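You operate a simulated robot arm through the tools that you are given. There is no shell and no other tool. Be economical: measure what you need, move in short steps, check, and stop when the job is done.

The job below is to be done with a simulated robot arm. You get a single attempt, and the scene is never put back.

JOB
Close both glue pots, wipe up the drips and push the plate in.
Fine: use the scrub pad and put it back. What is to be rubbed or washed off counts as gone when no trace of it is left.
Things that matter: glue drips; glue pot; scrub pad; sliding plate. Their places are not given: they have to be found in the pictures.

The check looks at the end state, three seconds after you hand in, the way a careful person would. Anything else that was tipped, shoved, dropped, spilled or broken makes it a failure.

ROBOT AND FRAMES
A 6-joint arm with a two-finger parallel gripper, fixed in place. Base frame: the origin is at the foot of the arm, x ahead of it, y to its left, z up; the work surface is at about z = 850. Units: mm, rad, N and s.
With the tool pointing down near the work surface it reaches from about 260 to 680 mm from the base axis. Its first joint turns from -1.152 to 1.152 rad. Payload 2.9 kg.
Tool frame: the origin (TCP) lies between the finger pads and is the grasp point; the fingertips stand 30 mm ahead of it; z points along the fingers, y is the line along which they close. Largest opening 110 mm; finger width 20, thickness 10; the body of the gripper, 48 by 112 mm, starts 55 mm behind the TCP.
Orientation is that of the tool frame in the base frame, as a unit quaternion [w, x, y, z]. With the fingers straight down and closing along the base's y, the tool's x points along the base's -x, its y along +y and its z along -z.

CONTROLS
- The arm moves only by the tool step_arm. Its argument "deltas" is a list that holds one entry, the list of rows, each a list of 7 numbers: the turn, a rotation vector about the tool's x, y, z in rad, then the shift along the tool's x, y, z in mm, then the opening, from 0 (shut) to 1 (fully open). In form: [[[ax, ay, az, dx, dy, dz, claw], ...]]. A call has 1 to 12 rows; each row is the pose to reach, as a shift and turn from the pose commanded when the call began, along the tool's axes at that moment. Rows are played at 5 a second. More than 50 mm and 0.15 rad between two rows, or a gripper value outside its range, and nothing of the call is played. A pose out of reach is approached as far as the arm can. The call stops where the force on the tool passes 40 N (or 10 N more than at its start, if that is more) or the arm is blocked; 0.2 s more then pass. Each finger travels about 108 mm/s and halts on what it meets, pressing with about 36 N; the grip force reading is that of the motor and also rises with nothing between the fingers. The clock runs only during rows and for 0.2 s after the last one: add rows that repeat a pose to give the fingers time. It gives the time, the measured TCP pose, the force on the tool (base axes), the opening and the grip force at its end, in the units of the frame above (readings bear some noise), with the torque about the TCP (base axes, N m) and any sound that the robot's microphone picked up.
- Cameras (640 x 400 px; columns grow to the right, rows downward): "scene" is fixed at [70.2, 422.4, 1394.9]; the picture's right is [-0.82, -0.57, 0.00], its down [-0.25, 0.37, -0.89] and it looks along [0.51, -0.74, -0.45] (base axes); focal length 356 px, centre (320, 200). "wrist" rides on the gripper at [72, 17, -103] in the tool frame; the picture's right is [-0.23, 0.97, 0.00], its down [-0.76, -0.18, -0.62] and it looks along [-0.61, -0.14, 0.78] (tool axes); focal length 222 px, centre (320, 200).
- grab_frame(camera): a new picture of that camera. It takes no simulated time.
- probe_pixels(camera, pixels): for up to 12 pixels [column, row] of the newest picture of that camera ("zoom" is the newest enlarged one), the place [x, y, z] in the base frame of the surface seen there, good to about 3 mm. It takes no simulated time.
- zoom(camera, box): a new picture of the part [left, top, right, bottom] of that camera's present view, enlarged. It takes no simulated time.
- hand_in(): hands the job in; it is judged then, once.

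Go step by step. Measure first, check grasps and placings, and put right what went wrong. The budget is 80 turns and 38 pictures, counting those below and the enlarged ones. Unless the task says otherwise, let go and move clear before handing in, and close with one line.

The tools are called after "Emit:" as name(argument=value, ...) on one line, values as JSON. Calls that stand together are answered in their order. step_arm: Moves the arm, as the interface text tells. Its arguments: {"type":"object","properties":{"deltas":{"type":"array"}},"required":["deltas"]} The other tools are called the same way: grab_frame (camera) takes a picture; probe_pixels (camera, pixels) gives the place of the surface under pixels of a picture; zoom (camera, box) takes an enlarged picture of a part of a camera's view; hand_in () hands the job in.

At the start:

```text
time: 0.0
tool_pos: [384.2, -195.6, 1202.4]
tcp_rot: [0.0, 0.0, 1.0, 0.001]
wrist_force: [0.7, -0.6, 0.0]
wrist_torque: [-0.01, 0.0, 0.0]
gripper_width: 110.2
grip_force: 0.0
```

scene: 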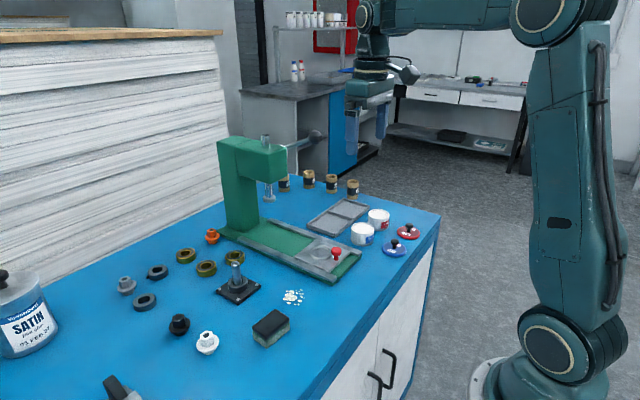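
wrist: 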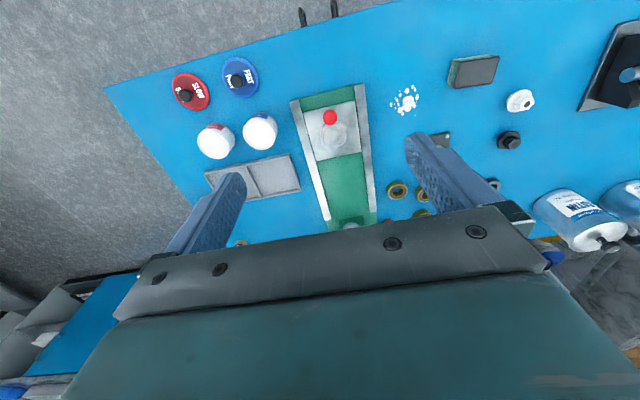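

The scene shows two white pots (~362,233 and 378,218), red and blue lids (408,231; 394,247), drips at (292,297), a pad at (271,328), and a plate with a red knob at (336,253). I'll zoom in on these.

Emit:
zoom(camera="scene", box=[200, 170, 440, 360])

Emit:
zoom(camera="wrist", box=[150, 40, 550, 260])

Emit:
probe_pixels(camera="scene", pixels=[[362, 228], [378, 213], [408, 226], [394, 242], [408, 233], [394, 250], [336, 250], [320, 252], [271, 322], [292, 297], [345, 268], [410, 260]])

Emit:
probe_pixels(camera="wrist", pixels=[[190, 91], [239, 78], [217, 139], [260, 131], [330, 117], [405, 100], [472, 72], [453, 62], [496, 57], [492, 85], [455, 90], [335, 145]])

```text
2.11 times, centred on (320, 265) of scene
```

zoom: 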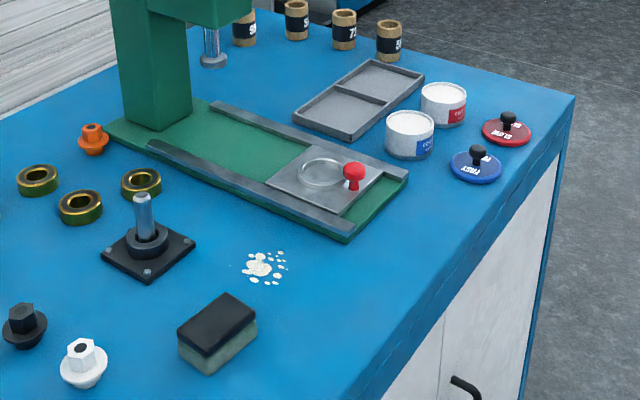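

```text
1.60 times, centred on (350, 150) of wrist
```

zoom: 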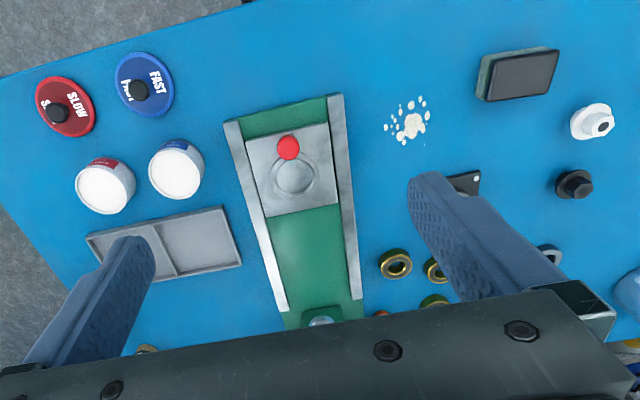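

```text
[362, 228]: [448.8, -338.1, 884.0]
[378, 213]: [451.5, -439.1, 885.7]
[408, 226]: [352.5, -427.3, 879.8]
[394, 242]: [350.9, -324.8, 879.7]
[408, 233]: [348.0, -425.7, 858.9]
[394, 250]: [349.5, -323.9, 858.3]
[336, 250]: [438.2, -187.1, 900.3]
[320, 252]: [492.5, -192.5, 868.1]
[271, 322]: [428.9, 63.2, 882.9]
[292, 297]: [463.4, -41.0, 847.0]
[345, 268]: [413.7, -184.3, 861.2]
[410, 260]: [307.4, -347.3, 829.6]
```

```text
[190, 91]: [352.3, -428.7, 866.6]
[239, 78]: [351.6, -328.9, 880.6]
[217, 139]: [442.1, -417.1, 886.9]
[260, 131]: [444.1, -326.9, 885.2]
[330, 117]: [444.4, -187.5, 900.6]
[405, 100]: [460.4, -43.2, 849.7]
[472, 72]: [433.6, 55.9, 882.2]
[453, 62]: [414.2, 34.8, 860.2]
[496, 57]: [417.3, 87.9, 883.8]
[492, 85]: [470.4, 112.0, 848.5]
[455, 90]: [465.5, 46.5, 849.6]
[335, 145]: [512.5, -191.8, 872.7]
```

Pot tops are at about z=885 and lid knobs at about z=880. I need the label texts and exact centres, so I'll zoom closer.

Emit:
zoom(camera="scene", box=[340, 200, 430, 260])

Emit:
zoom(camera="wrist", box=[160, 50, 300, 170])

```text
6.67 times, centred on (385, 230) of scene
```

zoom: 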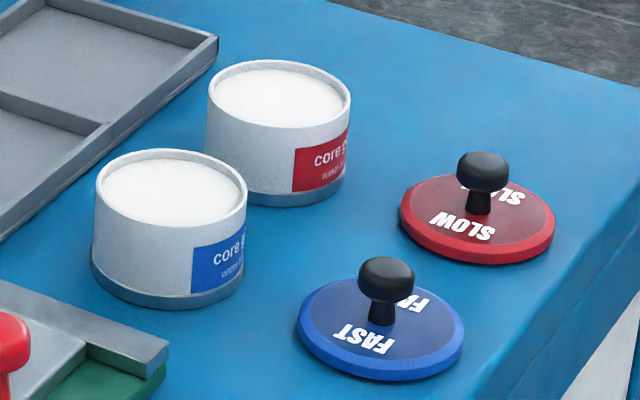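

```text
3.33 times, centred on (230, 110) of wrist
```

zoom: 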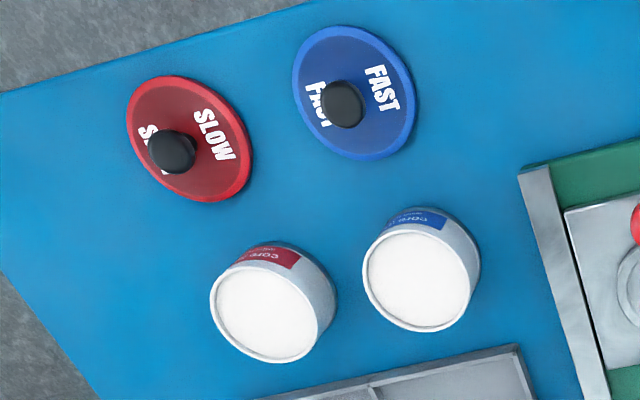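

Labels match by colour: the red SLOW lid goes on the red pot and the blue FAST lid on the blue pot. I'll measure rims and knobs in the wrist zoom.

Emit:
probe_pixels(camera="zoom", pixels=[[215, 300], [312, 320], [252, 271], [278, 358], [368, 270], [466, 290], [407, 237], [428, 328], [170, 150], [342, 102], [160, 150], [350, 104]])

Emit:
probe_pixels(camera="zoom", pixels=[[133, 120], [244, 170], [175, 82], [210, 196], [300, 70], [408, 115], [345, 32], [375, 153], [264, 315], [417, 282]])

```text
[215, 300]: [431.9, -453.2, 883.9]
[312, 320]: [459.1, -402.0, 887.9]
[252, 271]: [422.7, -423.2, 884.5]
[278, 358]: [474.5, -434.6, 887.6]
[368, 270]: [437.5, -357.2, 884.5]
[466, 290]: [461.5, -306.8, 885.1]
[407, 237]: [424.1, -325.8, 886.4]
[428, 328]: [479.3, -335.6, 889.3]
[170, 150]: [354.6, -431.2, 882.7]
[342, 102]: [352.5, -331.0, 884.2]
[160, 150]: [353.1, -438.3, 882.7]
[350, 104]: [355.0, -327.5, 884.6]
```

```text
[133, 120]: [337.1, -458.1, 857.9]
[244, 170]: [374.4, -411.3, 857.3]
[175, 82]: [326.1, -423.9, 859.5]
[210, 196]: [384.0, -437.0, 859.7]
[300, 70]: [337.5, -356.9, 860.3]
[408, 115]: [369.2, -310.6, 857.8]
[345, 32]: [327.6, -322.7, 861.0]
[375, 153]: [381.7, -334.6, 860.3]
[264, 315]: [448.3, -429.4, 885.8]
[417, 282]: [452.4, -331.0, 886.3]
```

Blue lid centre is at about (354,-331), blue pot (450.5,-331), red lid (355,-432), red pot (447.5,-428.5). I'll move above the blue lid with the gripper half open.

Emit:
step_arm(deltas=[[[0, 0, 0, 4.3, -19.3, 37.5, 0.8], [0, 0, 0, 8.6, -38.7, 75, 0.6], [0, 0, 0, 12.9, -58, 112.5, 0.5], [0, 0, 0, 17.3, -77.4, 150, 0.5], [0, 0, 0, 21.6, -96.7, 187.4, 0.5], [0, 0, 0, 25.9, -116, 225, 0.5], [0, 0, 0, 30.2, -135.4, 262.4, 0.5], [0, 0, 0, 30.2, -135.4, 262.4, 0.5]]])

Emit:
grab_frame(camera="wrist")

```text
time: 1.8
tool_pos: [353.1, -330.1, 939.1]
tcp_rot: [0.0, 0.0, 1.0, 0.0]
wrist_force: [0.4, 0.4, 0.0]
wrist_torque: [0.01, 0.0, 0.02]
gripper_width: 55.1
grip_force: 0.1
```

```text
31 pictures are left
```

wrist: 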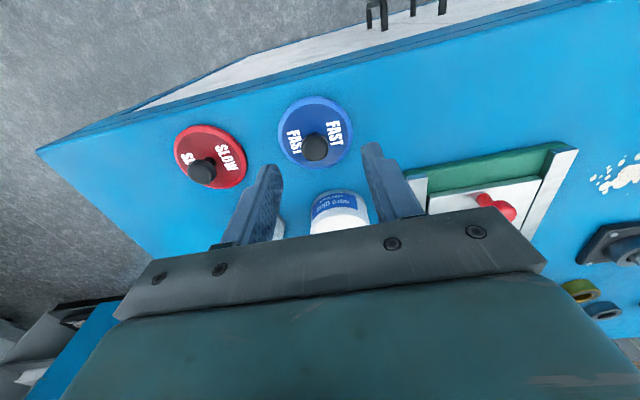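

The knob is at pixel (315,145) between the fingers' line; I'll verify its place.

Emit:
probe_pixels(camera="wrist", pixels=[[315, 143], [308, 147], [323, 147], [315, 155], [280, 130], [351, 130], [315, 97], [203, 167], [196, 171], [210, 171]])

```text
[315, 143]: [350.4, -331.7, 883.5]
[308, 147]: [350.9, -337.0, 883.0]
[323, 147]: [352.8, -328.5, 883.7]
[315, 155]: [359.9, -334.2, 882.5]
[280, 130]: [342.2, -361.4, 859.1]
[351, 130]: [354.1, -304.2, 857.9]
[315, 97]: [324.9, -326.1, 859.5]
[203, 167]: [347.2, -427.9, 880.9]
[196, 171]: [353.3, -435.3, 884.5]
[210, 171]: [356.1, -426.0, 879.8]
```

Knob centre is confirmed near (353,-331). I'll descend to TCP z≈893 and close on it.

Emit:
step_arm(deltas=[[[0, 0, 0, -0.5, -1, 25, 0.5], [0, 0, 0, -0.5, -1, 46, 0.5], [0, 0, 0, -0.5, -1, 46, 0.5], [0, 0, 0, -0.5, -1, 46, 0.2], [0, 0, 0, -0.5, -1, 46, 0.0], [0, 0, 0, -0.5, -1, 46, 0.0], [0, 0, 0, -0.5, -1, 46, 0.0]]])

```text
time: 3.4
tool_pos: [353.0, -331.6, 893.2]
tcp_rot: [0.0, 0.0, 1.0, 0.0]
wrist_force: [-0.1, 0.5, 0.4]
wrist_torque: [0.0, 0.02, 0.01]
gripper_width: 19.0
grip_force: 35.9
```

The knob is gripped (19 mm). I'll lift 60 mm and look.

Emit:
step_arm(deltas=[[[0, 0, 0, 0, 0, -20, 0], [0, 0, 0, 0, 0, -60, 0], [0, 0, 0, -45, 0, -60, 0], [0, 0, 0, -90, 0, -60, 0], [0, 0, 0, -97, 0, -60, 0], [0, 0, 0, -97, 0, -60, 0]]])

Emit:
zoom(camera="scene", box=[300, 150, 440, 260])

```text
time: 4.8
tool_pos: [450.1, -330.9, 953.4]
tcp_rot: [-0.001, -0.001, 1.0, 0.0]
wrist_force: [-0.7, 0.5, 0.2]
wrist_torque: [0.01, 0.01, 0.0]
gripper_width: 19.0
grip_force: 35.7
```

```text
3.64 times, centred on (370, 205) of scene
```

zoom: 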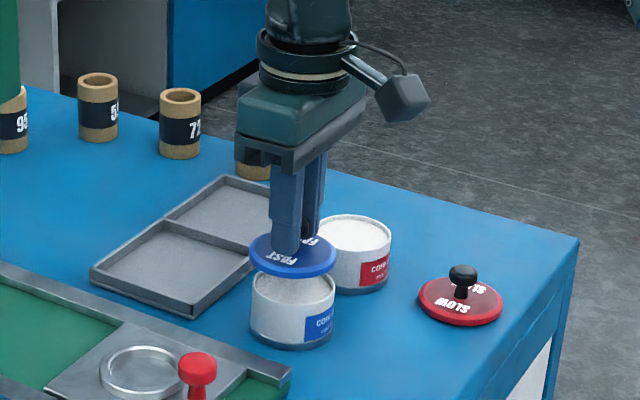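

The lid is over the blue pot, horizontally aligned (both 251–335). I'll check the depth direction with the lid and rim points.

Emit:
probe_pixels(camera="zoom", pixels=[[256, 254], [331, 259], [293, 274], [256, 290], [330, 293], [293, 300], [293, 330], [262, 320], [322, 330]])

Emit:
grab_frame(camera="wrist")

```text
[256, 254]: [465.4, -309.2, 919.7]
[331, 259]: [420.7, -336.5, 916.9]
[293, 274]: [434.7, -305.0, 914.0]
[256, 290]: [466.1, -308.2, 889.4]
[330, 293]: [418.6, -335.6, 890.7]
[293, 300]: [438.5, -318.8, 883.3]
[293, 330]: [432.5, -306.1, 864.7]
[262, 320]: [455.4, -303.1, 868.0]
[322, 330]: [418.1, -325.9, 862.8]
```

```text
29 pictures are left
```

wrist: 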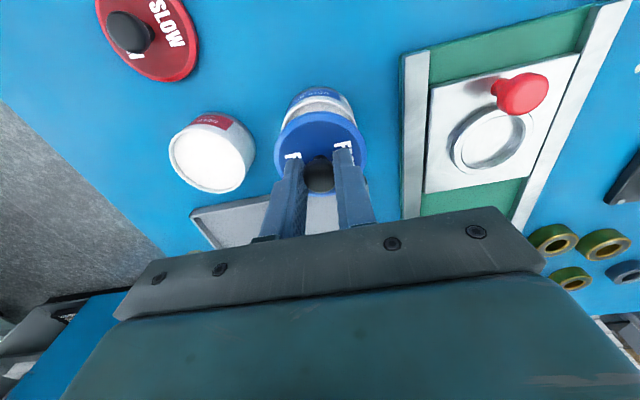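

Lid and pot agree within about 2 mm. Expected contact is at TCP z≈929, so I'll lower in small steps.

Emit:
step_arm(deltas=[[[0, 0, 0, 0, 0, 10, 0], [0, 0, 0, 0, 0, 17, 0], [0, 0, 0, 0, 0, 20, 0], [0, 0, 0, 0, 0, 22, 0], [0, 0, 0, 0, 0, 24, 0], [0, 0, 0, 0, 0, 24, 0]]])

```text
time: 6.2
tool_pos: [451.4, -331.1, 932.0]
tcp_rot: [0.002, 0.001, 1.0, -0.002]
wrist_force: [-8.7, 4.0, 36.0]
wrist_torque: [0.08, -0.04, 0.06]
gripper_width: 19.0
grip_force: 36.1
```

Contact came at z=932 with 36 N. I'll look before deciding whether it is seated.

Emit:
zoom(camera="scene", box=[340, 195, 410, 250])

```text
7.27 times, centred on (375, 222) of scene
```

zoom: 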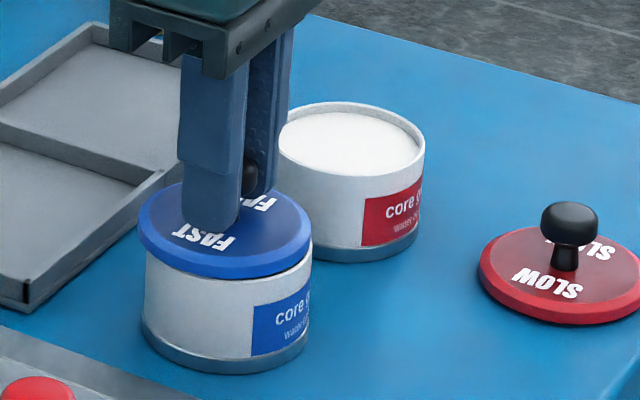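

The lid seems to sit on the rim, perhaps not dropped over it (left edge 138 vs pot 145). I'll raise slightly, then try again shifted about 1 mm to -x.

Emit:
step_arm(deltas=[[[0, 0, 0, 0, 0, -3, 0], [0, 0, 0, 1.5, 0, -3, 0], [0, 0, 0, 1.5, 0, -1, 0], [0, 0, 0, 1.5, 0, 1, 0], [0, 0, 0, 1.5, 0, 1, 0]]])

```text
time: 7.4
tool_pos: [449.9, -331.5, 931.3]
tcp_rot: [0.003, 0.0, 1.0, -0.003]
wrist_force: [2.6, 3.1, 34.5]
wrist_torque: [0.07, -0.45, 0.01]
gripper_width: 19.0
grip_force: 35.9
```

Still a similar height (931.3). I'll release the lid, back up and look at how it sits.

Emit:
step_arm(deltas=[[[0, 0, 0, 0, 0, -1.5, 0], [0, 0, 0, 0, 0, -1.5, 0.15], [0, 0, 0, 0, 0, -1.5, 0.4], [0, 0, 0, 0, 0, -1.5, 0.4], [0, 0, 0, 0, 0, -40, 0.4], [0, 0, 0, 0, 0, -80, 0.4]]])

Emit:
zoom(camera="scene", box=[340, 195, 410, 250])

Emit:
grab_frame(camera="wrist")

```text
time: 8.8
tool_pos: [448.9, -331.2, 1008.8]
tcp_rot: [0.001, 0.0, 1.0, 0.0]
wrist_force: [-0.7, 0.3, -0.3]
wrist_torque: [-0.01, 0.02, 0.01]
gripper_width: 43.9
grip_force: 0.1
heard: snap
```

```text
7.27 times, centred on (375, 222) of scene
```

zoom: 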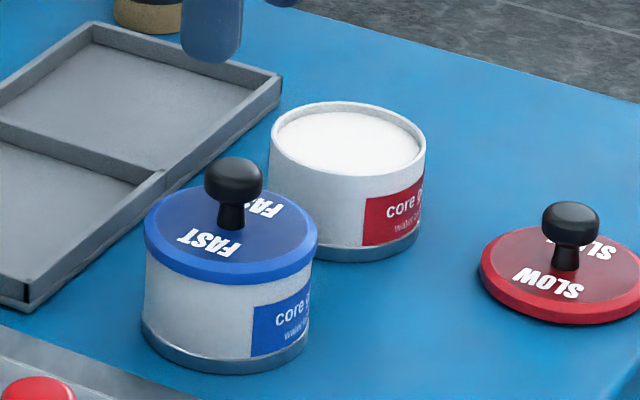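

```text
26 pictures are left
```

wrist: 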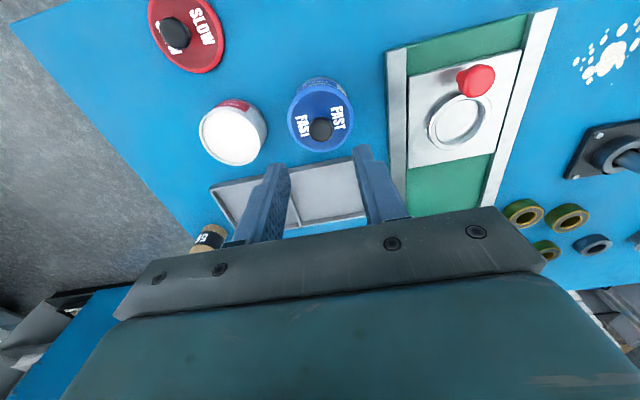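

A "snap" was heard and the lid sits about 2 mm to the image's right of the pot (145–318 vs 143–311). I'll measure the lid's level.

Emit:
probe_pixels(camera="zoom", pixels=[[155, 232], [308, 235], [232, 266], [180, 205], [232, 280], [155, 295], [300, 285], [232, 320], [285, 205], [160, 255], [235, 170]])

Emit:
probe_pixels(camera="wrist", pixels=[[292, 115], [349, 115], [316, 86], [324, 150], [320, 127], [204, 130], [256, 138], [224, 105], [238, 161]])

```text
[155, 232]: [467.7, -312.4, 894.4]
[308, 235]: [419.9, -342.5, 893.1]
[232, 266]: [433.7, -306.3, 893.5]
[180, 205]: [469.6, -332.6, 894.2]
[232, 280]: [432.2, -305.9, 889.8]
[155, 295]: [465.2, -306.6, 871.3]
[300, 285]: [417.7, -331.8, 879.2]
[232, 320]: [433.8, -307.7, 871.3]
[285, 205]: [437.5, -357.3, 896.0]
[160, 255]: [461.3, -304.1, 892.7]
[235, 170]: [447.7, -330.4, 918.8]
```

```text
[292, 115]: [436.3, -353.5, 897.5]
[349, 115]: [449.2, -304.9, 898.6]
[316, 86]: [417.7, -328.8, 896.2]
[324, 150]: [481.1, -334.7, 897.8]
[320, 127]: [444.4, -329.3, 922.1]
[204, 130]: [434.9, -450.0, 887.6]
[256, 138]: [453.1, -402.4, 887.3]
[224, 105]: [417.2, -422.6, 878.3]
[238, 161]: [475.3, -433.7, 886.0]
```

The lid looks level (z≈894–897). To make sure it is seated, I'll press on the knob with closed fingers, centred.

Emit:
step_arm(deltas=[[[0, 0, 0, -0.5, 0, 20, 0], [0, 0, 0, -0.5, 0, 45, 0], [0, 0, 0, -0.5, 0, 54, 0], [0, 0, 0, -0.5, 0, 57, 0], [0, 0, 0, -0.5, 0, 59, 0], [0, 0, 0, -0.5, 0, 61, 0], [0, 0, 0, -0.5, 0, 63, 0], [0, 0, 0, -0.5, 0, 65, 0]]])

```text
time: 10.4
tool_pos: [449.9, -331.6, 951.1]
tcp_rot: [0.001, 0.0, 1.0, -0.001]
wrist_force: [-2.9, 3.7, 7.7]
wrist_torque: [0.1, 0.14, 0.0]
gripper_width: 0.1
grip_force: 36.1
stopped in row 7: the force on the tool passed its limit at 43 N (the readings are from after the stop); the commanded pose is now the measured one
```

The knob stopped at 43 N with no further sound or travel, so the blue lid looks seated. Now the red lid at (354.5,-431.5): up, across, then down.

Emit:
step_arm(deltas=[[[0, 0, 0, 0, 0, -40, 0], [0, 0, 0, 32, -33, -40, 0.2], [0, 0, 0, 64, -66, -40, 0.45], [0, 0, 0, 95.4, -100, -40, 0.5], [0, 0, 0, 95.4, -100, -10, 0.5], [0, 0, 0, 95.4, -100, 15, 0.5], [0, 0, 0, 95.4, -100, 15, 0.5]]])

Emit:
grab_frame(camera="wrist")

```text
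time: 12.0
tool_pos: [353.8, -431.3, 935.1]
tcp_rot: [0.002, 0.0, 1.0, -0.001]
wrist_force: [0.3, 0.0, -0.7]
wrist_torque: [0.01, -0.03, 0.01]
gripper_width: 55.2
grip_force: 0.0
```

```text
25 pictures are left
```

wrist: 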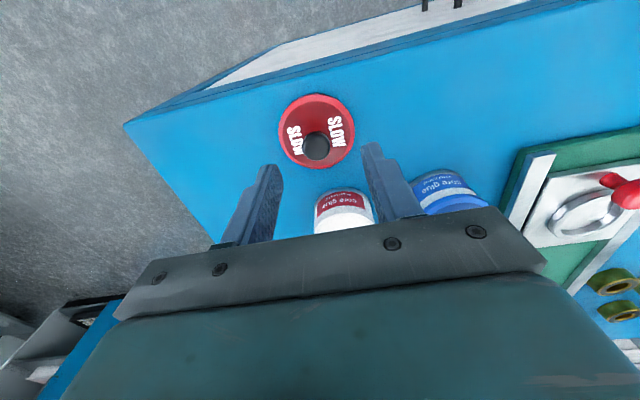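

The red knob sits at (316,146), the same as for the blue one. I'll descend, grip, and lift.

Emit:
step_arm(deltas=[[[0, 0, 0, 0, 0, 25, 0.5], [0, 0, 0, 0, 0, 42, 0.5], [0, 0, 0, 0, 0, 42, 0.5], [0, 0, 0, 0, 0, 42, 0.2], [0, 0, 0, 0, 0, 42, 0.0], [0, 0, 0, 0, 0, 42, 0.0], [0, 0, 0, 0, 0, 42, 0.0]]])

Emit:
step_arm(deltas=[[[0, 0, 0, 0, 0, -20, 0], [0, 0, 0, 0, 0, -60, 0], [0, 0, 0, -45, 1.5, -60, 0], [0, 0, 0, -90, 2.5, -60, 0], [0, 0, 0, -93, 2.5, -60, 0], [0, 0, 0, -93, 2.5, -60, 0]]])

Emit:
zoom(camera="scene", box=[340, 180, 410, 250])

```text
time: 13.6
tool_pos: [353.9, -431.6, 893.0]
tcp_rot: [0.002, -0.001, 1.0, -0.001]
wrist_force: [0.0, -0.2, -0.5]
wrist_torque: [-0.01, 0.03, 0.0]
gripper_width: 19.1
grip_force: 35.9
```

```text
time: 15.0
tool_pos: [448.3, -428.1, 953.0]
tcp_rot: [0.001, 0.0, 1.0, -0.001]
wrist_force: [1.0, 0.1, -1.0]
wrist_torque: [0.0, 0.0, 0.02]
gripper_width: 19.0
grip_force: 35.9
```

```text
5.71 times, centred on (375, 215) of scene
```

zoom: 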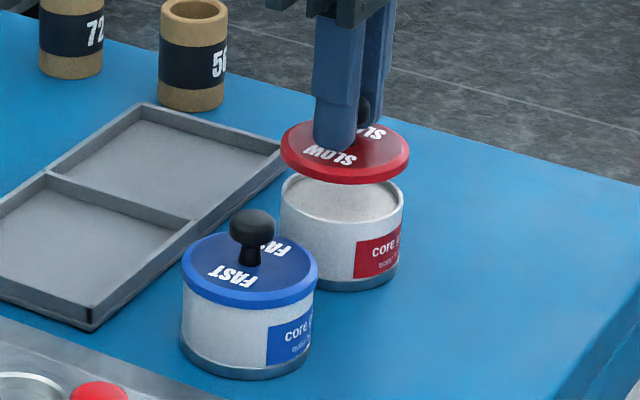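

The red lid is over its pot, aligned within about 1 mm. I'll lower it slowly and listen.

Emit:
step_arm(deltas=[[[0, 0, 0, 0, 0, 10, 0], [0, 0, 0, 0, 0, 17, 0], [0, 0, 0, 0, 0, 20, 0], [0, 0, 0, 0, 0, 22, 0], [0, 0, 0, 0, 0, 24, 0], [0, 0, 0, 0, 0, 25, 0]]])

```text
time: 16.4
tool_pos: [448.0, -429.5, 930.6]
tcp_rot: [0.004, 0.0, 1.0, -0.002]
wrist_force: [-0.4, 0.2, 18.5]
wrist_torque: [-0.02, 0.08, 0.02]
gripper_width: 19.1
grip_force: 36.2
heard: snap
```

A snap was heard at z=930.6, so this lid is seated. Release and rise.

Emit:
step_arm(deltas=[[[0, 0, 0, 0, 0, -1, 0], [0, 0, 0, 0, 0, -1, 0.15], [0, 0, 0, 0, 0, -1, 0.4], [0, 0, 0, 0, 0, -1, 0.4], [0, 0, 0, 0, 0, -40, 0.4], [0, 0, 0, 0, 0, -80, 0.4]]])

Emit:
zoom(camera="scene", box=[340, 195, 410, 250])

```text
time: 17.8
tool_pos: [447.3, -429.4, 1008.6]
tcp_rot: [0.002, 0.001, 1.0, 0.0]
wrist_force: [-0.7, 0.0, -0.6]
wrist_torque: [0.02, 0.0, -0.02]
gripper_width: 44.1
grip_force: 0.0
```

```text
7.27 times, centred on (375, 222) of scene
```

zoom: 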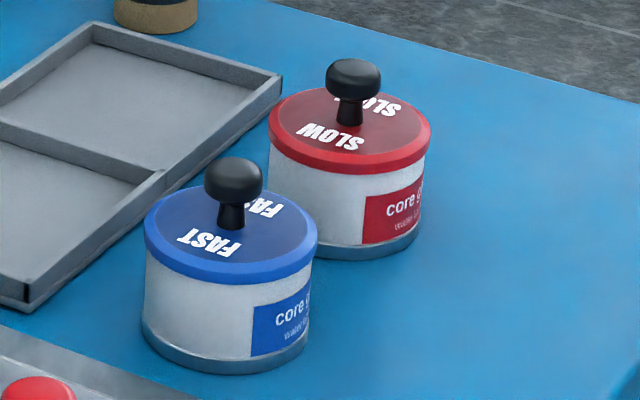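

Both pots are closed alike. Next the pad and drips: I'll zoom in and measure.

Emit:
zoom(camera="scene", box=[230, 275, 320, 355])

```text
5.00 times, centred on (275, 315) of scene
```

zoom: 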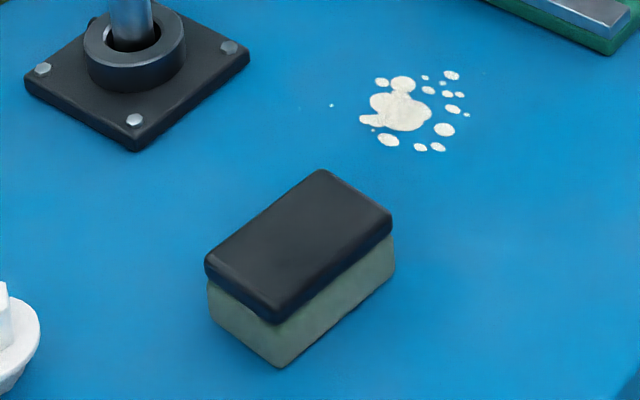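

Drips include stray specks at (331,105), (466,115) and (485,72). I'll measure them and the pad corners.

Emit:
probe_pixels(camera="zoom", pixels=[[210, 264], [322, 174], [387, 220], [272, 312], [300, 242], [280, 365], [394, 276], [209, 312]])

Emit:
probe_pixels(camera="zoom", pixels=[[331, 105], [466, 115], [485, 72], [452, 75], [381, 82], [363, 119], [388, 140], [420, 147], [438, 147], [445, 129], [400, 105], [424, 78]])

Emit:
probe_pixels(camera="zoom", pixels=[[135, 148], [247, 62], [605, 52], [490, 3], [35, 300], [25, 85], [135, 60]])

```text
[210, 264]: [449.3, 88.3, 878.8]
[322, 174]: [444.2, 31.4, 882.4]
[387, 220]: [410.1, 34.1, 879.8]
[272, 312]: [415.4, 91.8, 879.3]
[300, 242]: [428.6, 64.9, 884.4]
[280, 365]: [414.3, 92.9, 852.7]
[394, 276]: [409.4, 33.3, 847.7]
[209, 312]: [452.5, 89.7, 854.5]
```

```text
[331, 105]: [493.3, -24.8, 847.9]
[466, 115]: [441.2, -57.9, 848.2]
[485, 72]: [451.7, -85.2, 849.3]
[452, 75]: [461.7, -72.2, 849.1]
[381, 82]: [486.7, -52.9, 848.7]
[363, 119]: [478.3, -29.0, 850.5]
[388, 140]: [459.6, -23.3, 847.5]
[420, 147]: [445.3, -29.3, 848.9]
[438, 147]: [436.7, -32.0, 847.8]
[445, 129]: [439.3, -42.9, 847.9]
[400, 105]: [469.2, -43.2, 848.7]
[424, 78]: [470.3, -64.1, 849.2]
```

```text
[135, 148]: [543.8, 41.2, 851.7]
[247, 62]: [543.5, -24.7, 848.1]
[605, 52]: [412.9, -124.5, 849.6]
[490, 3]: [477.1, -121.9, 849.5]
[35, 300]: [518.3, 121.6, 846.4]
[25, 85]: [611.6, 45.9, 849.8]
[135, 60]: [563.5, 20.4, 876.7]
```

The pad centre is about (430,61.5), 58×36, top z≈883, turned about -0.09 rad. Before traversing, I'll check where the press head is.

Emit:
grab_frame(camera="scene")

Emit:
probe_pixels(camera="scene", pixels=[[282, 165], [269, 198], [240, 165], [268, 175], [315, 133], [290, 145], [245, 145]])

Emit:
probe_pixels(camera="scene", pixels=[[336, 250], [337, 256], [345, 262], [330, 274], [298, 258], [317, 240], [358, 262], [345, 280], [311, 247], [230, 222], [275, 242], [320, 270]])

```text
21 pictures are left
```

scene: 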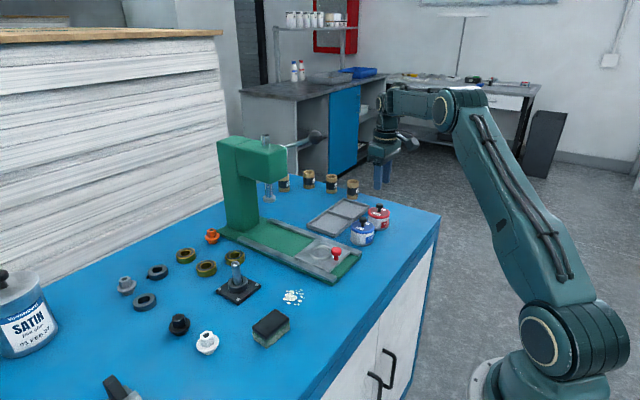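

```text
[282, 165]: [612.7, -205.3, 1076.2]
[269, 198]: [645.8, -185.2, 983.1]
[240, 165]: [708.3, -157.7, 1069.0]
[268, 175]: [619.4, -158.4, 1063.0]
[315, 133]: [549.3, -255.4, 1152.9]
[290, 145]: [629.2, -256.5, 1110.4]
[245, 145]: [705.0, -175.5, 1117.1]
```

```text
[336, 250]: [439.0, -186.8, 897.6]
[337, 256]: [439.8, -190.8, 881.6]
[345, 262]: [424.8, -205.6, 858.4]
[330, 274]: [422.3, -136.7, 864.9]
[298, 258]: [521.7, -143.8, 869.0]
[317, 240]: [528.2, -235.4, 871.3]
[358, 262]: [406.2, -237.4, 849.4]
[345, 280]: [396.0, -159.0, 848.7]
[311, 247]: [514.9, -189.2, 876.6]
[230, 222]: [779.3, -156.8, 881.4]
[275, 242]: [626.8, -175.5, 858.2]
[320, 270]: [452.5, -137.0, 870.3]
```

The press lever reaches to about (549,-255,1153), so I'll traverse at x≈390, z≈1008 and then go above the pad.

Emit:
step_arm(deltas=[[[0, 0, 0, 45, 10, 0, 0.5], [0, 0, 0, 57, 55, 0, 0.6], [0, 0, 0, 57, 103, 0, 0.75], [0, 0, 0, 57, 151, 0, 0.75], [0, 0, 0, 57, 199, 0, 0.75], [0, 0, 0, 57, 248, 0, 0.75], [0, 0, 0, 57, 296, 0, 0.75], [0, 0, 0, 57, 345, 0, 0.75], [0, 0, 0, 57, 394, 0, 0.75], [0, 0, 0, 50, 442, 0, 0.75], [0, 0, 0, 30, 485, 10, 0.75], [0, 0, 0.09, 17.3, 491, 50, 0.75]]])

Emit:
grab_frame(camera="wrist")

```text
time: 20.4
tool_pos: [430.7, 62.7, 956.7]
tcp_rot: [0.002, 0.046, 0.999, -0.001]
wrist_force: [-0.3, 0.1, -0.6]
wrist_torque: [0.01, 0.02, -0.02]
gripper_width: 82.6
grip_force: 0.0
```

```text
20 pictures are left
```

wrist: 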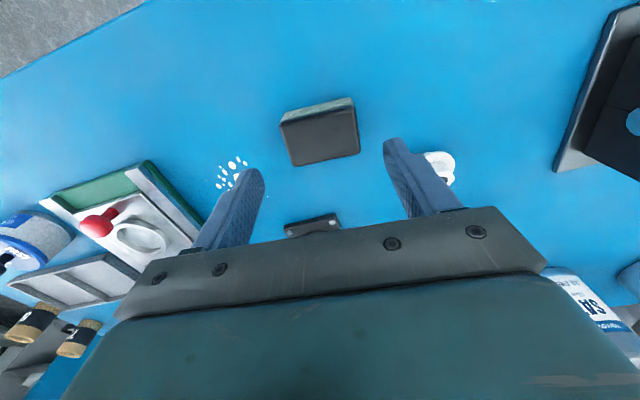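

The pad at (320,132) is between the finger lines. I'll measure its corners and nearby white part.

Emit:
probe_pixels(camera="wrist", pixels=[[284, 124], [353, 107], [358, 151], [295, 162], [322, 133], [440, 163], [430, 155], [312, 110]])

```text
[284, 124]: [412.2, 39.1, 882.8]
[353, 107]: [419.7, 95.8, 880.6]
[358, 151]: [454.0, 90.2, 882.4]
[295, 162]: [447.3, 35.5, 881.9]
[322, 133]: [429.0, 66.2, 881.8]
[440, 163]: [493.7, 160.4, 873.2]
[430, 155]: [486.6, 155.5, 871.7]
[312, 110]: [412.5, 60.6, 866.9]
```

The pad centre is about (431.5,63.5). I'll descend to z=890 and close on its long ends.

Emit:
step_arm(deltas=[[[0, 0, 0.015, 0, 1, 30, 0.75], [0, 0, 0.015, 0, 1, 55, 0.75], [0, 0, 0.015, 0, 1, 66.5, 0.75], [0, 0, 0.015, 0, 1, 66.5, 0.6], [0, 0, 0.015, 0, 1, 66.5, 0.4], [0, 0, 0.015, 0, 1, 66.5, 0.4], [0, 0, 0.015, 0, 1, 66.5, 0.4], [0, 0, 0.015, 0, 1, 66.5, 0.4]]])

```text
time: 22.2
tool_pos: [430.0, 62.1, 890.7]
tcp_rot: [0.002, 0.052, 0.999, -0.001]
wrist_force: [0.3, 0.3, -0.5]
wrist_torque: [-0.01, 0.03, -0.02]
gripper_width: 63.0
grip_force: 36.4
```

The pad is gripped (63 mm) at (430,62,890.7), yaw 0.105. I'll lift and turn the tool back square, and check.

Emit:
step_arm(deltas=[[[0, 0, 0, 0, 0, -10, 0.4], [0, 0, -0.05, 0, 0, -40, 0.4], [0, 0, -0.105, 0, 0, -40, 0.4], [0, 0, -0.105, 0, 0, -40, 0.4]]])

Emit:
zoom(camera="scene", box=[220, 230, 340, 340])

```text
time: 23.2
tool_pos: [429.5, 62.1, 931.2]
tcp_rot: [0.002, -0.001, 1.0, -0.002]
wrist_force: [0.1, -0.4, -0.1]
wrist_torque: [0.01, 0.04, 0.02]
gripper_width: 62.9
grip_force: 35.9
```

```text
3.64 times, centred on (280, 285) of scene
```

zoom: 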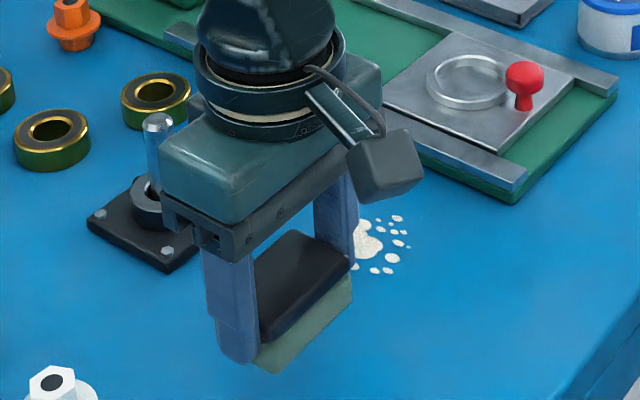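

The pad is held level. I'll move it to the drips' near edge (425,-40) and lower to light contact.

Emit:
step_arm(deltas=[[[0, 0, 0, 2, -34, 0, 0.4], [0, 0, 0, 4, -68, 0, 0.4], [0, 0, 0, 4.5, -102, 5, 0.4], [0, 0, 0, 4.5, -102, 32, 0.4], [0, 0, 0, 4.5, -102, 40, 0.4], [0, 0, 0, 4.5, -102, 41.5, 0.4], [0, 0, 0, 4.5, -102, 43, 0.4]]])

```text
time: 24.9
tool_pos: [427.6, -38.3, 890.6]
tcp_rot: [0.002, 0.0, 1.0, -0.001]
wrist_force: [-2.3, -0.8, 7.3]
wrist_torque: [0.18, 0.18, 0.09]
gripper_width: 62.9
grip_force: 36.0
stopped in row 7: the force on the tool passed its limit at 42 N (the readings are from after the stop); the commanded pose is now the measured one
```

Contact with 7 N now at z≈890.6; I'll stroke back and forth in x with light pressure.

Emit:
step_arm(deltas=[[[0, 0, 0, -16, 0, 0.4, 0.4], [0, 0, 0, -32, 0, 0.4, 0.4], [0, 0, 0, -48, 0, 0.4, 0.4], [0, 0, 0, -64, 0, 0.4, 0.4], [0, 0, 0, -48, 0, 0.4, 0.4], [0, 0, 0, -32, 0, 0.4, 0.4], [0, 0, 0, -16, 0, 0.4, 0.4], [0, 0, 0, 0, 0, 0.4, 0.4], [0, 0, 0, 0, -14, 0.4, 0.4], [0, 0, 0, 0, -28, 0.4, 0.4]]])

```text
time: 27.1
tool_pos: [426.8, -66.9, 891.3]
tcp_rot: [0.004, -0.001, 1.0, -0.002]
wrist_force: [-1.2, 8.7, 15.3]
wrist_torque: [0.35, -0.07, 0.01]
gripper_width: 63.0
grip_force: 36.0
```

Contact held at 15 N. I'll make the second lane at y≈-67, then return to the first lane.

Emit:
step_arm(deltas=[[[0, 0, 0, -16, 0, 0, 0.4], [0, 0, 0, -32, 0, 0, 0.4], [0, 0, 0, -48, 0, 0, 0.4], [0, 0, 0, -64, 0, 0, 0.4], [0, 0, 0, -48, 0, 0, 0.4], [0, 0, 0, -32, 0, 0, 0.4], [0, 0, 0, -16, 0, 0, 0.4], [0, 0, 0, 0, 0, 0, 0.4], [0, 0, 0, 0, 0, -20, 0.4], [0, 0, 0, 20, 20, -50, 0.4], [0, 0, 0, 20, 60, -50, 0.4], [0, 0, 0, 20, 100, -50, 0.4]]])

Emit:
zoom(camera="scene", box=[250, 260, 340, 330])

```text
time: 29.8
tool_pos: [406.7, 32.8, 939.8]
tcp_rot: [0.003, 0.0, 1.0, -0.001]
wrist_force: [-0.2, -0.1, -0.6]
wrist_torque: [-0.03, -0.03, 0.01]
gripper_width: 63.0
grip_force: 35.9
```

```text
5.71 times, centred on (295, 295) of scene
```

zoom: 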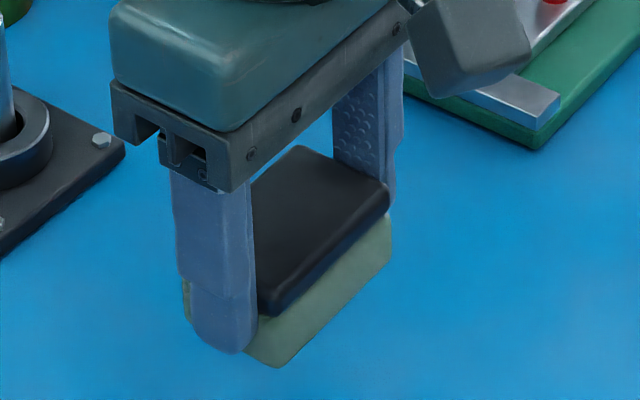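

The table visible here looks clean, but the gripper hides part; I'll check from the wrist camera.

Emit:
zoom(camera="wrist", box=[100, 80, 320, 240])

```text
2.50 times, centred on (210, 160) of wrist
```

zoom: 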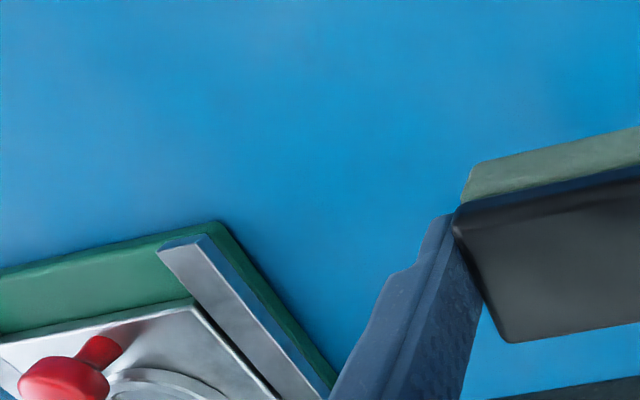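

The view is blocked by the finger. I'll move the held pad aside to about (440,125) at height for a clear look.

Emit:
step_arm(deltas=[[[0, 0, 0, -15, 45, -15, 0.4], [0, 0, 0, -35, 88, -20, 0.4], [0, 0, 0, -35, 88, -20, 0.4]]])

Emit:
zoom(camera="scene", box=[220, 250, 340, 330])

```text
time: 30.6
tool_pos: [442.7, 122.3, 960.7]
tcp_rot: [0.003, 0.0, 1.0, -0.002]
wrist_force: [-0.2, -1.0, -0.7]
wrist_torque: [0.03, 0.02, 0.02]
gripper_width: 62.8
grip_force: 35.5
```

```text
5.00 times, centred on (280, 290) of scene
```

zoom: 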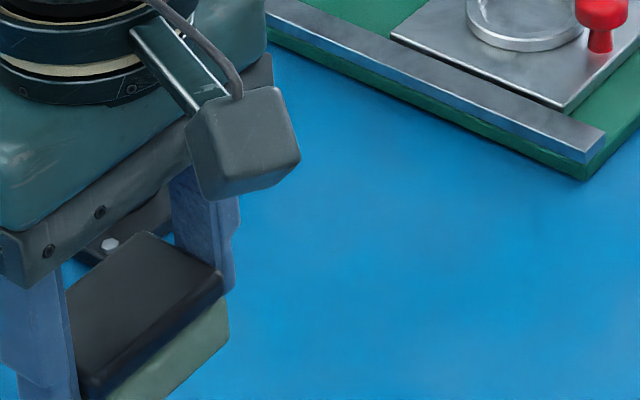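

The drip area around (450,230) is clean, including the stray speck spot (381,230). Now I'll put the pad back at (430,62), yaw 0.105.

Emit:
step_arm(deltas=[[[0, 0, 0.05, 6, -30, 0, 0.4], [0, 0, 0.105, 12.7, -60.2, 15, 0.4], [0, 0, 0.105, 12.7, -60.2, 50, 0.4], [0, 0, 0.105, 12.7, -60.2, 65, 0.4], [0, 0, 0.105, 12.7, -60.2, 68, 0.4], [0, 0, 0.105, 12.7, -60.2, 69.5, 0.4], [0, 0, 0.105, 12.7, -60.2, 69.5, 0.4]]])

```text
time: 32.1
tool_pos: [429.9, 60.9, 889.9]
tcp_rot: [0.005, 0.052, 0.999, -0.001]
wrist_force: [-3.7, -2.6, 13.5]
wrist_torque: [0.08, 0.14, 0.0]
gripper_width: 62.9
grip_force: 35.5
```

The pad is down at (430,61) with light contact. I'll release, rise and check the surface and pad.

Emit:
step_arm(deltas=[[[0, 0, 0, 0, 0, -0.5, 0.4], [0, 0, 0, 0, 0, -0.5, 0.65], [0, 0, 0, 0, 0, -0.5, 0.8], [0, 0, 0, 0, 0, -0.5, 0.8], [0, 0, 0, 0, 0, -40, 0.8], [0, 0, -0.05, 0, 0, -80, 0.8], [0, 0, -0.105, 0, 0, -120, 0.6], [0, 0, -0.105, 40, 0, -120, 0.4], [0, 0, -0.105, 40, -45, -120, 0.0], [0, 0, -0.105, 40, -95, -120, 0], [0, 0, -0.105, 40, -144, -120, 0], [0, 0, -0.105, 40, -192, -120, 0]]])

Emit:
grab_frame(camera="wrist")

Emit:
zoom(camera="scene", box=[230, 230, 380, 350])

```text
time: 34.8
tool_pos: [369.3, -126.1, 1011.3]
tcp_rot: [0.003, -0.001, 1.0, -0.002]
wrist_force: [0.0, 0.2, -0.1]
wrist_torque: [0.0, -0.04, 0.02]
gripper_width: 0.0
grip_force: 36.2
```

```text
15 pictures are left
```

wrist: 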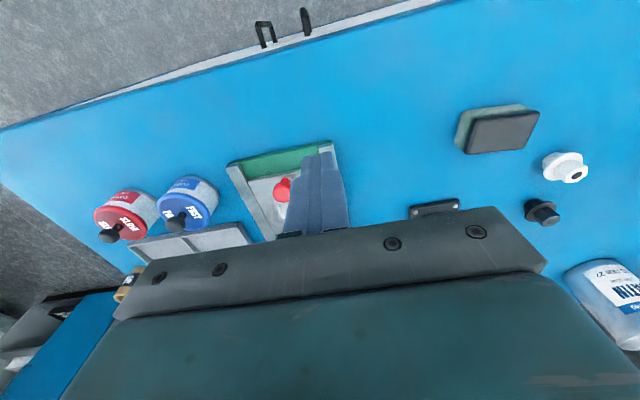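

```text
3.33 times, centred on (305, 290) of scene
```

zoom: 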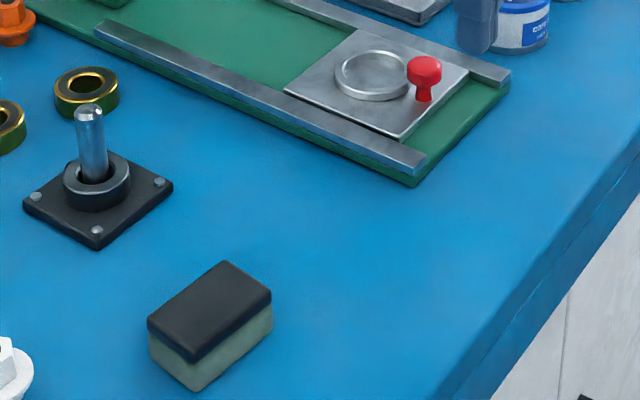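

The surface is clean and the pad is back. Now the plate: I'll look at the press, since the ring must probably slide under the spindle and the lever could obstruct.

Emit:
zoom(camera="scene", box=[200, 115, 380, 290])

```text
2.29 times, centred on (290, 202) of scene
```

zoom: 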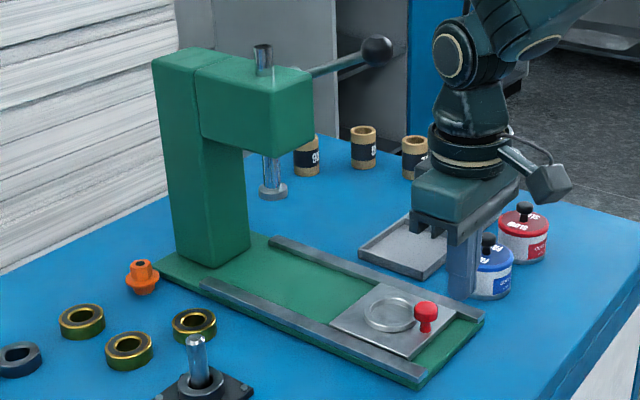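

Emit:
probe_pixels(camera="zoom", pixels=[[376, 52], [340, 68], [316, 73], [312, 110], [275, 110], [276, 145], [272, 188], [247, 240], [215, 265], [271, 240], [204, 285], [263, 60]])

Emit:
probe_pixels(camera="zoom", pixels=[[409, 353], [451, 316], [384, 288], [335, 323], [390, 316], [426, 308], [426, 325], [425, 340], [440, 328], [418, 372], [478, 318], [412, 385]])

```text
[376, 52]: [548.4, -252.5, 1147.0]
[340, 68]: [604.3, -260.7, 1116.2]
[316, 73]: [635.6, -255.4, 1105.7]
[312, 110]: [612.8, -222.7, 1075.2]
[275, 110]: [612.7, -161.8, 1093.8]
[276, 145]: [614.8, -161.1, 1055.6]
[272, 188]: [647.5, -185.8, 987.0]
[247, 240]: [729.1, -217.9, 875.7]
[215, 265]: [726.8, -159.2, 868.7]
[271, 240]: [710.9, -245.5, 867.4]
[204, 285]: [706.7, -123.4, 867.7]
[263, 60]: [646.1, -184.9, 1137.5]
```

```text
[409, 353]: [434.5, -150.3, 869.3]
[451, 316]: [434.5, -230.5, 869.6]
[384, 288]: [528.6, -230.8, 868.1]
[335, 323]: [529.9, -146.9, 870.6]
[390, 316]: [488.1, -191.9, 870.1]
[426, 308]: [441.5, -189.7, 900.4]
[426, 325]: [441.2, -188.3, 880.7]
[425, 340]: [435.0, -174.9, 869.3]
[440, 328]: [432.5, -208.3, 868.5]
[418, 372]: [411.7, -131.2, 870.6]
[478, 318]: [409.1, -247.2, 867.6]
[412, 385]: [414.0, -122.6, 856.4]
```

Plate spans x≈432–532; its knob is at (442,-189), and the spindle is at (648,-186) with the ring at 489, so travel is about 160 mm. To keep the wrist clear of the head and lever, I'll lean the tool back 0.6 rad and go behind the knob.

Emit:
step_arm(deltas=[[[0, -0.12, 0, -3, -13, 10, 0], [0, -0.24, 0, -6, -26, 25, 0], [0, -0.36, 0, -9, -39, 45, 0], [0, -0.48, 0, -12, -52, 65, 0], [0, -0.6, 0, -15, -63, 81, 0], [0, -0.6, 0, -15, -63, 81, 0], [0, -0.6, 0, -15, -63, 81, 0]]])

Emit:
grab_frame(camera="scene")

```text
time: 36.4
tool_pos: [384.6, -189.1, 930.2]
tcp_rot: [0.299, -0.001, 0.954, -0.001]
wrist_force: [-0.3, -0.6, 0.1]
wrist_torque: [0.01, 0.01, -0.02]
gripper_width: 0.0
grip_force: 35.9
```

```text
12 pictures are left
```

scene: 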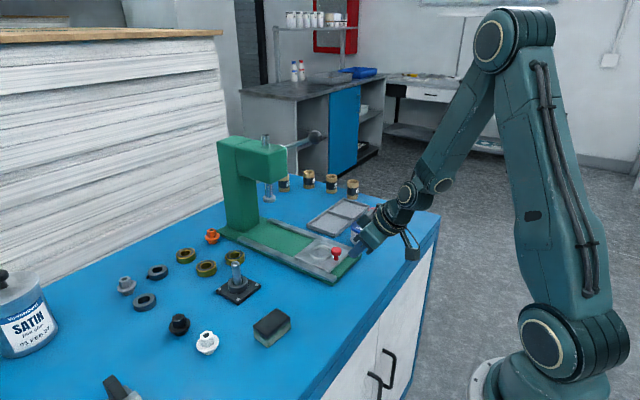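

The lean is right and the wrist sits clear. I'll drop to z≈902 behind the knob and begin pushing gently in +x.

Emit:
step_arm(deltas=[[[0, 0, 0, 15.8, 0, 23.1, 0], [0, 0, 0, 3.4, 0, 31.6, 0], [0, 0, 0, -4.8, 0, 37.2, 0], [0, 0, 0, -13.1, 0, 42.9, 0], [0, 0, 0, -21.3, 0, 48.5, 0], [0, 0, 0, -29.6, 0, 54.2, 0], [0, 0, 0, -37.8, 0, 59.8, 0], [0, 0, 0, -46.1, 0, 65.5, 0], [0, 0, 0, -54.3, 0, 71.1, 0]]])

Emit:
zoom(camera="scene", box=[220, 170, 400, 290])

```text
time: 38.4
tool_pos: [470.0, -188.8, 901.7]
tcp_rot: [0.299, -0.001, 0.954, -0.001]
wrist_force: [-1.6, -0.8, -0.8]
wrist_torque: [0.01, 0.03, 0.0]
gripper_width: 0.0
grip_force: 35.0
```

```text
3.33 times, centred on (310, 230) of scene
```

zoom: 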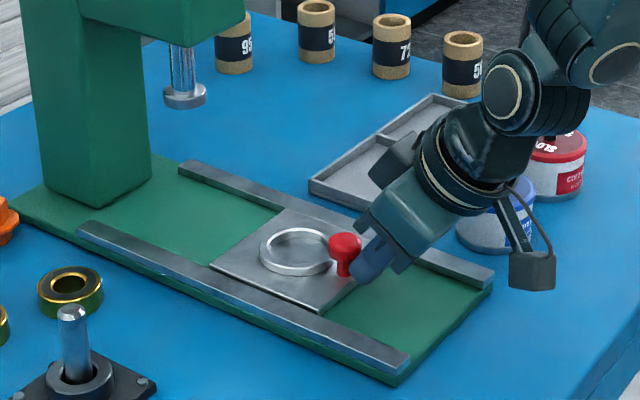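

The plate slides along with about 1.6 N. I'll push another 80 mm.

Emit:
step_arm(deltas=[[[0, 0, 0, -8.25, 0, 5.65, 0], [0, 0, 0, -16.5, 0, 11.3, 0], [0, 0, 0, -24.8, 0, 17, 0], [0, 0, 0, -33, 0, 22.6, 0], [0, 0, 0, -41.3, 0, 28.3, 0], [0, 0, 0, -49.5, 0, 33.9, 0], [0, 0, 0, -57.8, 0, 39.6, 0], [0, 0, 0, -66, 0, 45.2, 0]]])

Emit:
zoom(camera="scene", box=[200, 120, 380, 270])

```text
time: 40.1
tool_pos: [549.5, -189.8, 902.2]
tcp_rot: [0.298, 0.0, 0.955, -0.001]
wrist_force: [-0.3, -0.6, 0.4]
wrist_torque: [0.03, 0.01, -0.01]
gripper_width: 0.0
grip_force: 36.4
```

```text
2.67 times, centred on (290, 195) of scene
```

zoom: 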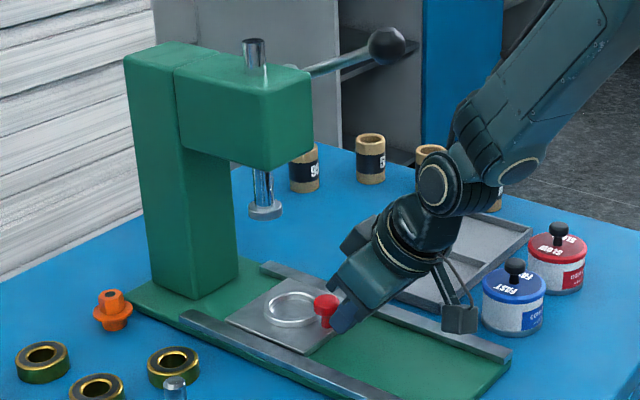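

Still free. Probing where the ring and plate are now relative to the spindle (648,-186).

Emit:
probe_pixels(camera="zoom", pixels=[[291, 312], [272, 282], [232, 320], [312, 348], [312, 306], [268, 311], [320, 300], [245, 268], [215, 297], [182, 318], [263, 265]])

```text
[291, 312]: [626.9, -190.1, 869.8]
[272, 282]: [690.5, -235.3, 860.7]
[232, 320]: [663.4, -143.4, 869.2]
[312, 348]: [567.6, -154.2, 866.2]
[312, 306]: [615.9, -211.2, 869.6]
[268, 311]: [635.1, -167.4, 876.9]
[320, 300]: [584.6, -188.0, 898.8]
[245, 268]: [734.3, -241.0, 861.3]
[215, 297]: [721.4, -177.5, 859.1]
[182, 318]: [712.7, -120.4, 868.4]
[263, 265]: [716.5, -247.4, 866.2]
```

The ring is at about 625, with some 23 mm to go. I'll push on in small rows and expect a stop.

Emit:
step_arm(deltas=[[[0, 0, 0, -4.1, 0, 2.8, 0], [0, 0, 0, -8.25, 0, 5.65, 0], [0, 0, 0, -11.6, 0, 7.9, 0], [0, 0, 0, -14, 0, 9.6, 0], [0, 0, 0, -16.5, 0, 11.3, 0], [0, 0, 0, -18.2, 0, 12.4, 0], [0, 0, 0, -19.8, 0, 13.6, 0], [0, 0, 0, -21.5, 0, 14.7, 0], [0, 0, 0, -23.1, 0, 15.8, 0]]])

```text
time: 42.1
tool_pos: [578.6, -189.0, 903.2]
tcp_rot: [0.299, -0.001, 0.954, -0.001]
wrist_force: [0.2, -0.1, -0.9]
wrist_torque: [0.0, 0.01, -0.02]
gripper_width: 0.0
grip_force: 35.9
```

No stop yet at TCP x=578.6. I'll check the ring's position.

Emit:
zoom(camera="scene", box=[210, 160, 330, 260])

Emit:
probe_pixels(camera="zoom", pixels=[[225, 275], [300, 300], [175, 290], [300, 330], [330, 240], [200, 260], [262, 290], [262, 310]])

```text
4.00 times, centred on (270, 210) of scene
```

zoom: 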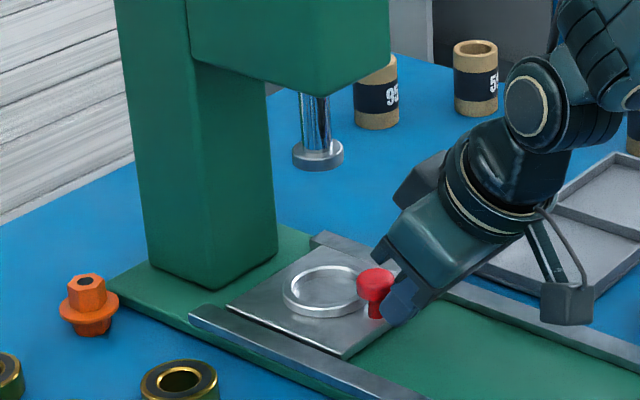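

```text
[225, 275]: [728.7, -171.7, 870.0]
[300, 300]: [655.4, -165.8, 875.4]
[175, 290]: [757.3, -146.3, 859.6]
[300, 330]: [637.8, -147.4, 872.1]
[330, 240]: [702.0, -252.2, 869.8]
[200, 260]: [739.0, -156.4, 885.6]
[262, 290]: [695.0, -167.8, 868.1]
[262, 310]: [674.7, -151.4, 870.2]
```

Emit:
probe_pixels(camera="zoom", pixels=[[322, 292], [234, 305], [340, 353], [285, 294], [360, 288], [318, 314], [325, 268], [376, 275], [305, 247], [195, 318], [320, 240], [318, 160]])

```text
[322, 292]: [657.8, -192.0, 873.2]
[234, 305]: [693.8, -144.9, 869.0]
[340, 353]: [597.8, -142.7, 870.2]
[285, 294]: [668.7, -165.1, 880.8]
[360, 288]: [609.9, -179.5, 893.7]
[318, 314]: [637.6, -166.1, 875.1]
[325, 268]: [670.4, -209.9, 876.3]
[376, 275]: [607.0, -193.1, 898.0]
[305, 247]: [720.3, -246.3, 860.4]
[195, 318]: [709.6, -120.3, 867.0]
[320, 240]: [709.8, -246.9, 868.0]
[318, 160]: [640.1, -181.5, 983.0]
```

The ring centre is at about 654, essentially under the spindle (~650). I'll creep on a few mm to feel for a stop.

Emit:
step_arm(deltas=[[[0, 0, 0, -0.8, 0, 0.6, 0], [0, 0, 0, -1.6, 0, 1.1, 0], [0, 0, 0, -2.5, 0, 1.7, 0], [0, 0, 0, -2.5, 0, 1.7, 0]]])

```text
time: 43.1
tool_pos: [580.5, -189.1, 901.6]
tcp_rot: [0.297, -0.001, 0.955, -0.001]
wrist_force: [-8.8, 0.9, -2.5]
wrist_torque: [0.05, 0.17, -0.01]
gripper_width: 0.0
grip_force: 36.0
```

Force rises to 8.8 N, a likely stop. I'll push 2 mm more to confirm.

Emit:
step_arm(deltas=[[[0, 0, 0, -0.8, 0, 0.6, 0], [0, 0, 0, -1.6, 0, 1.1, 0], [0, 0, 0, -1.6, 0, 1.1, 0]]])

```text
time: 44.0
tool_pos: [579.6, -189.2, 901.0]
tcp_rot: [0.295, 0.0, 0.956, -0.001]
wrist_force: [-22.9, -1.5, -5.7]
wrist_torque: [-0.05, 0.33, -0.03]
gripper_width: 0.4
grip_force: 36.2
```

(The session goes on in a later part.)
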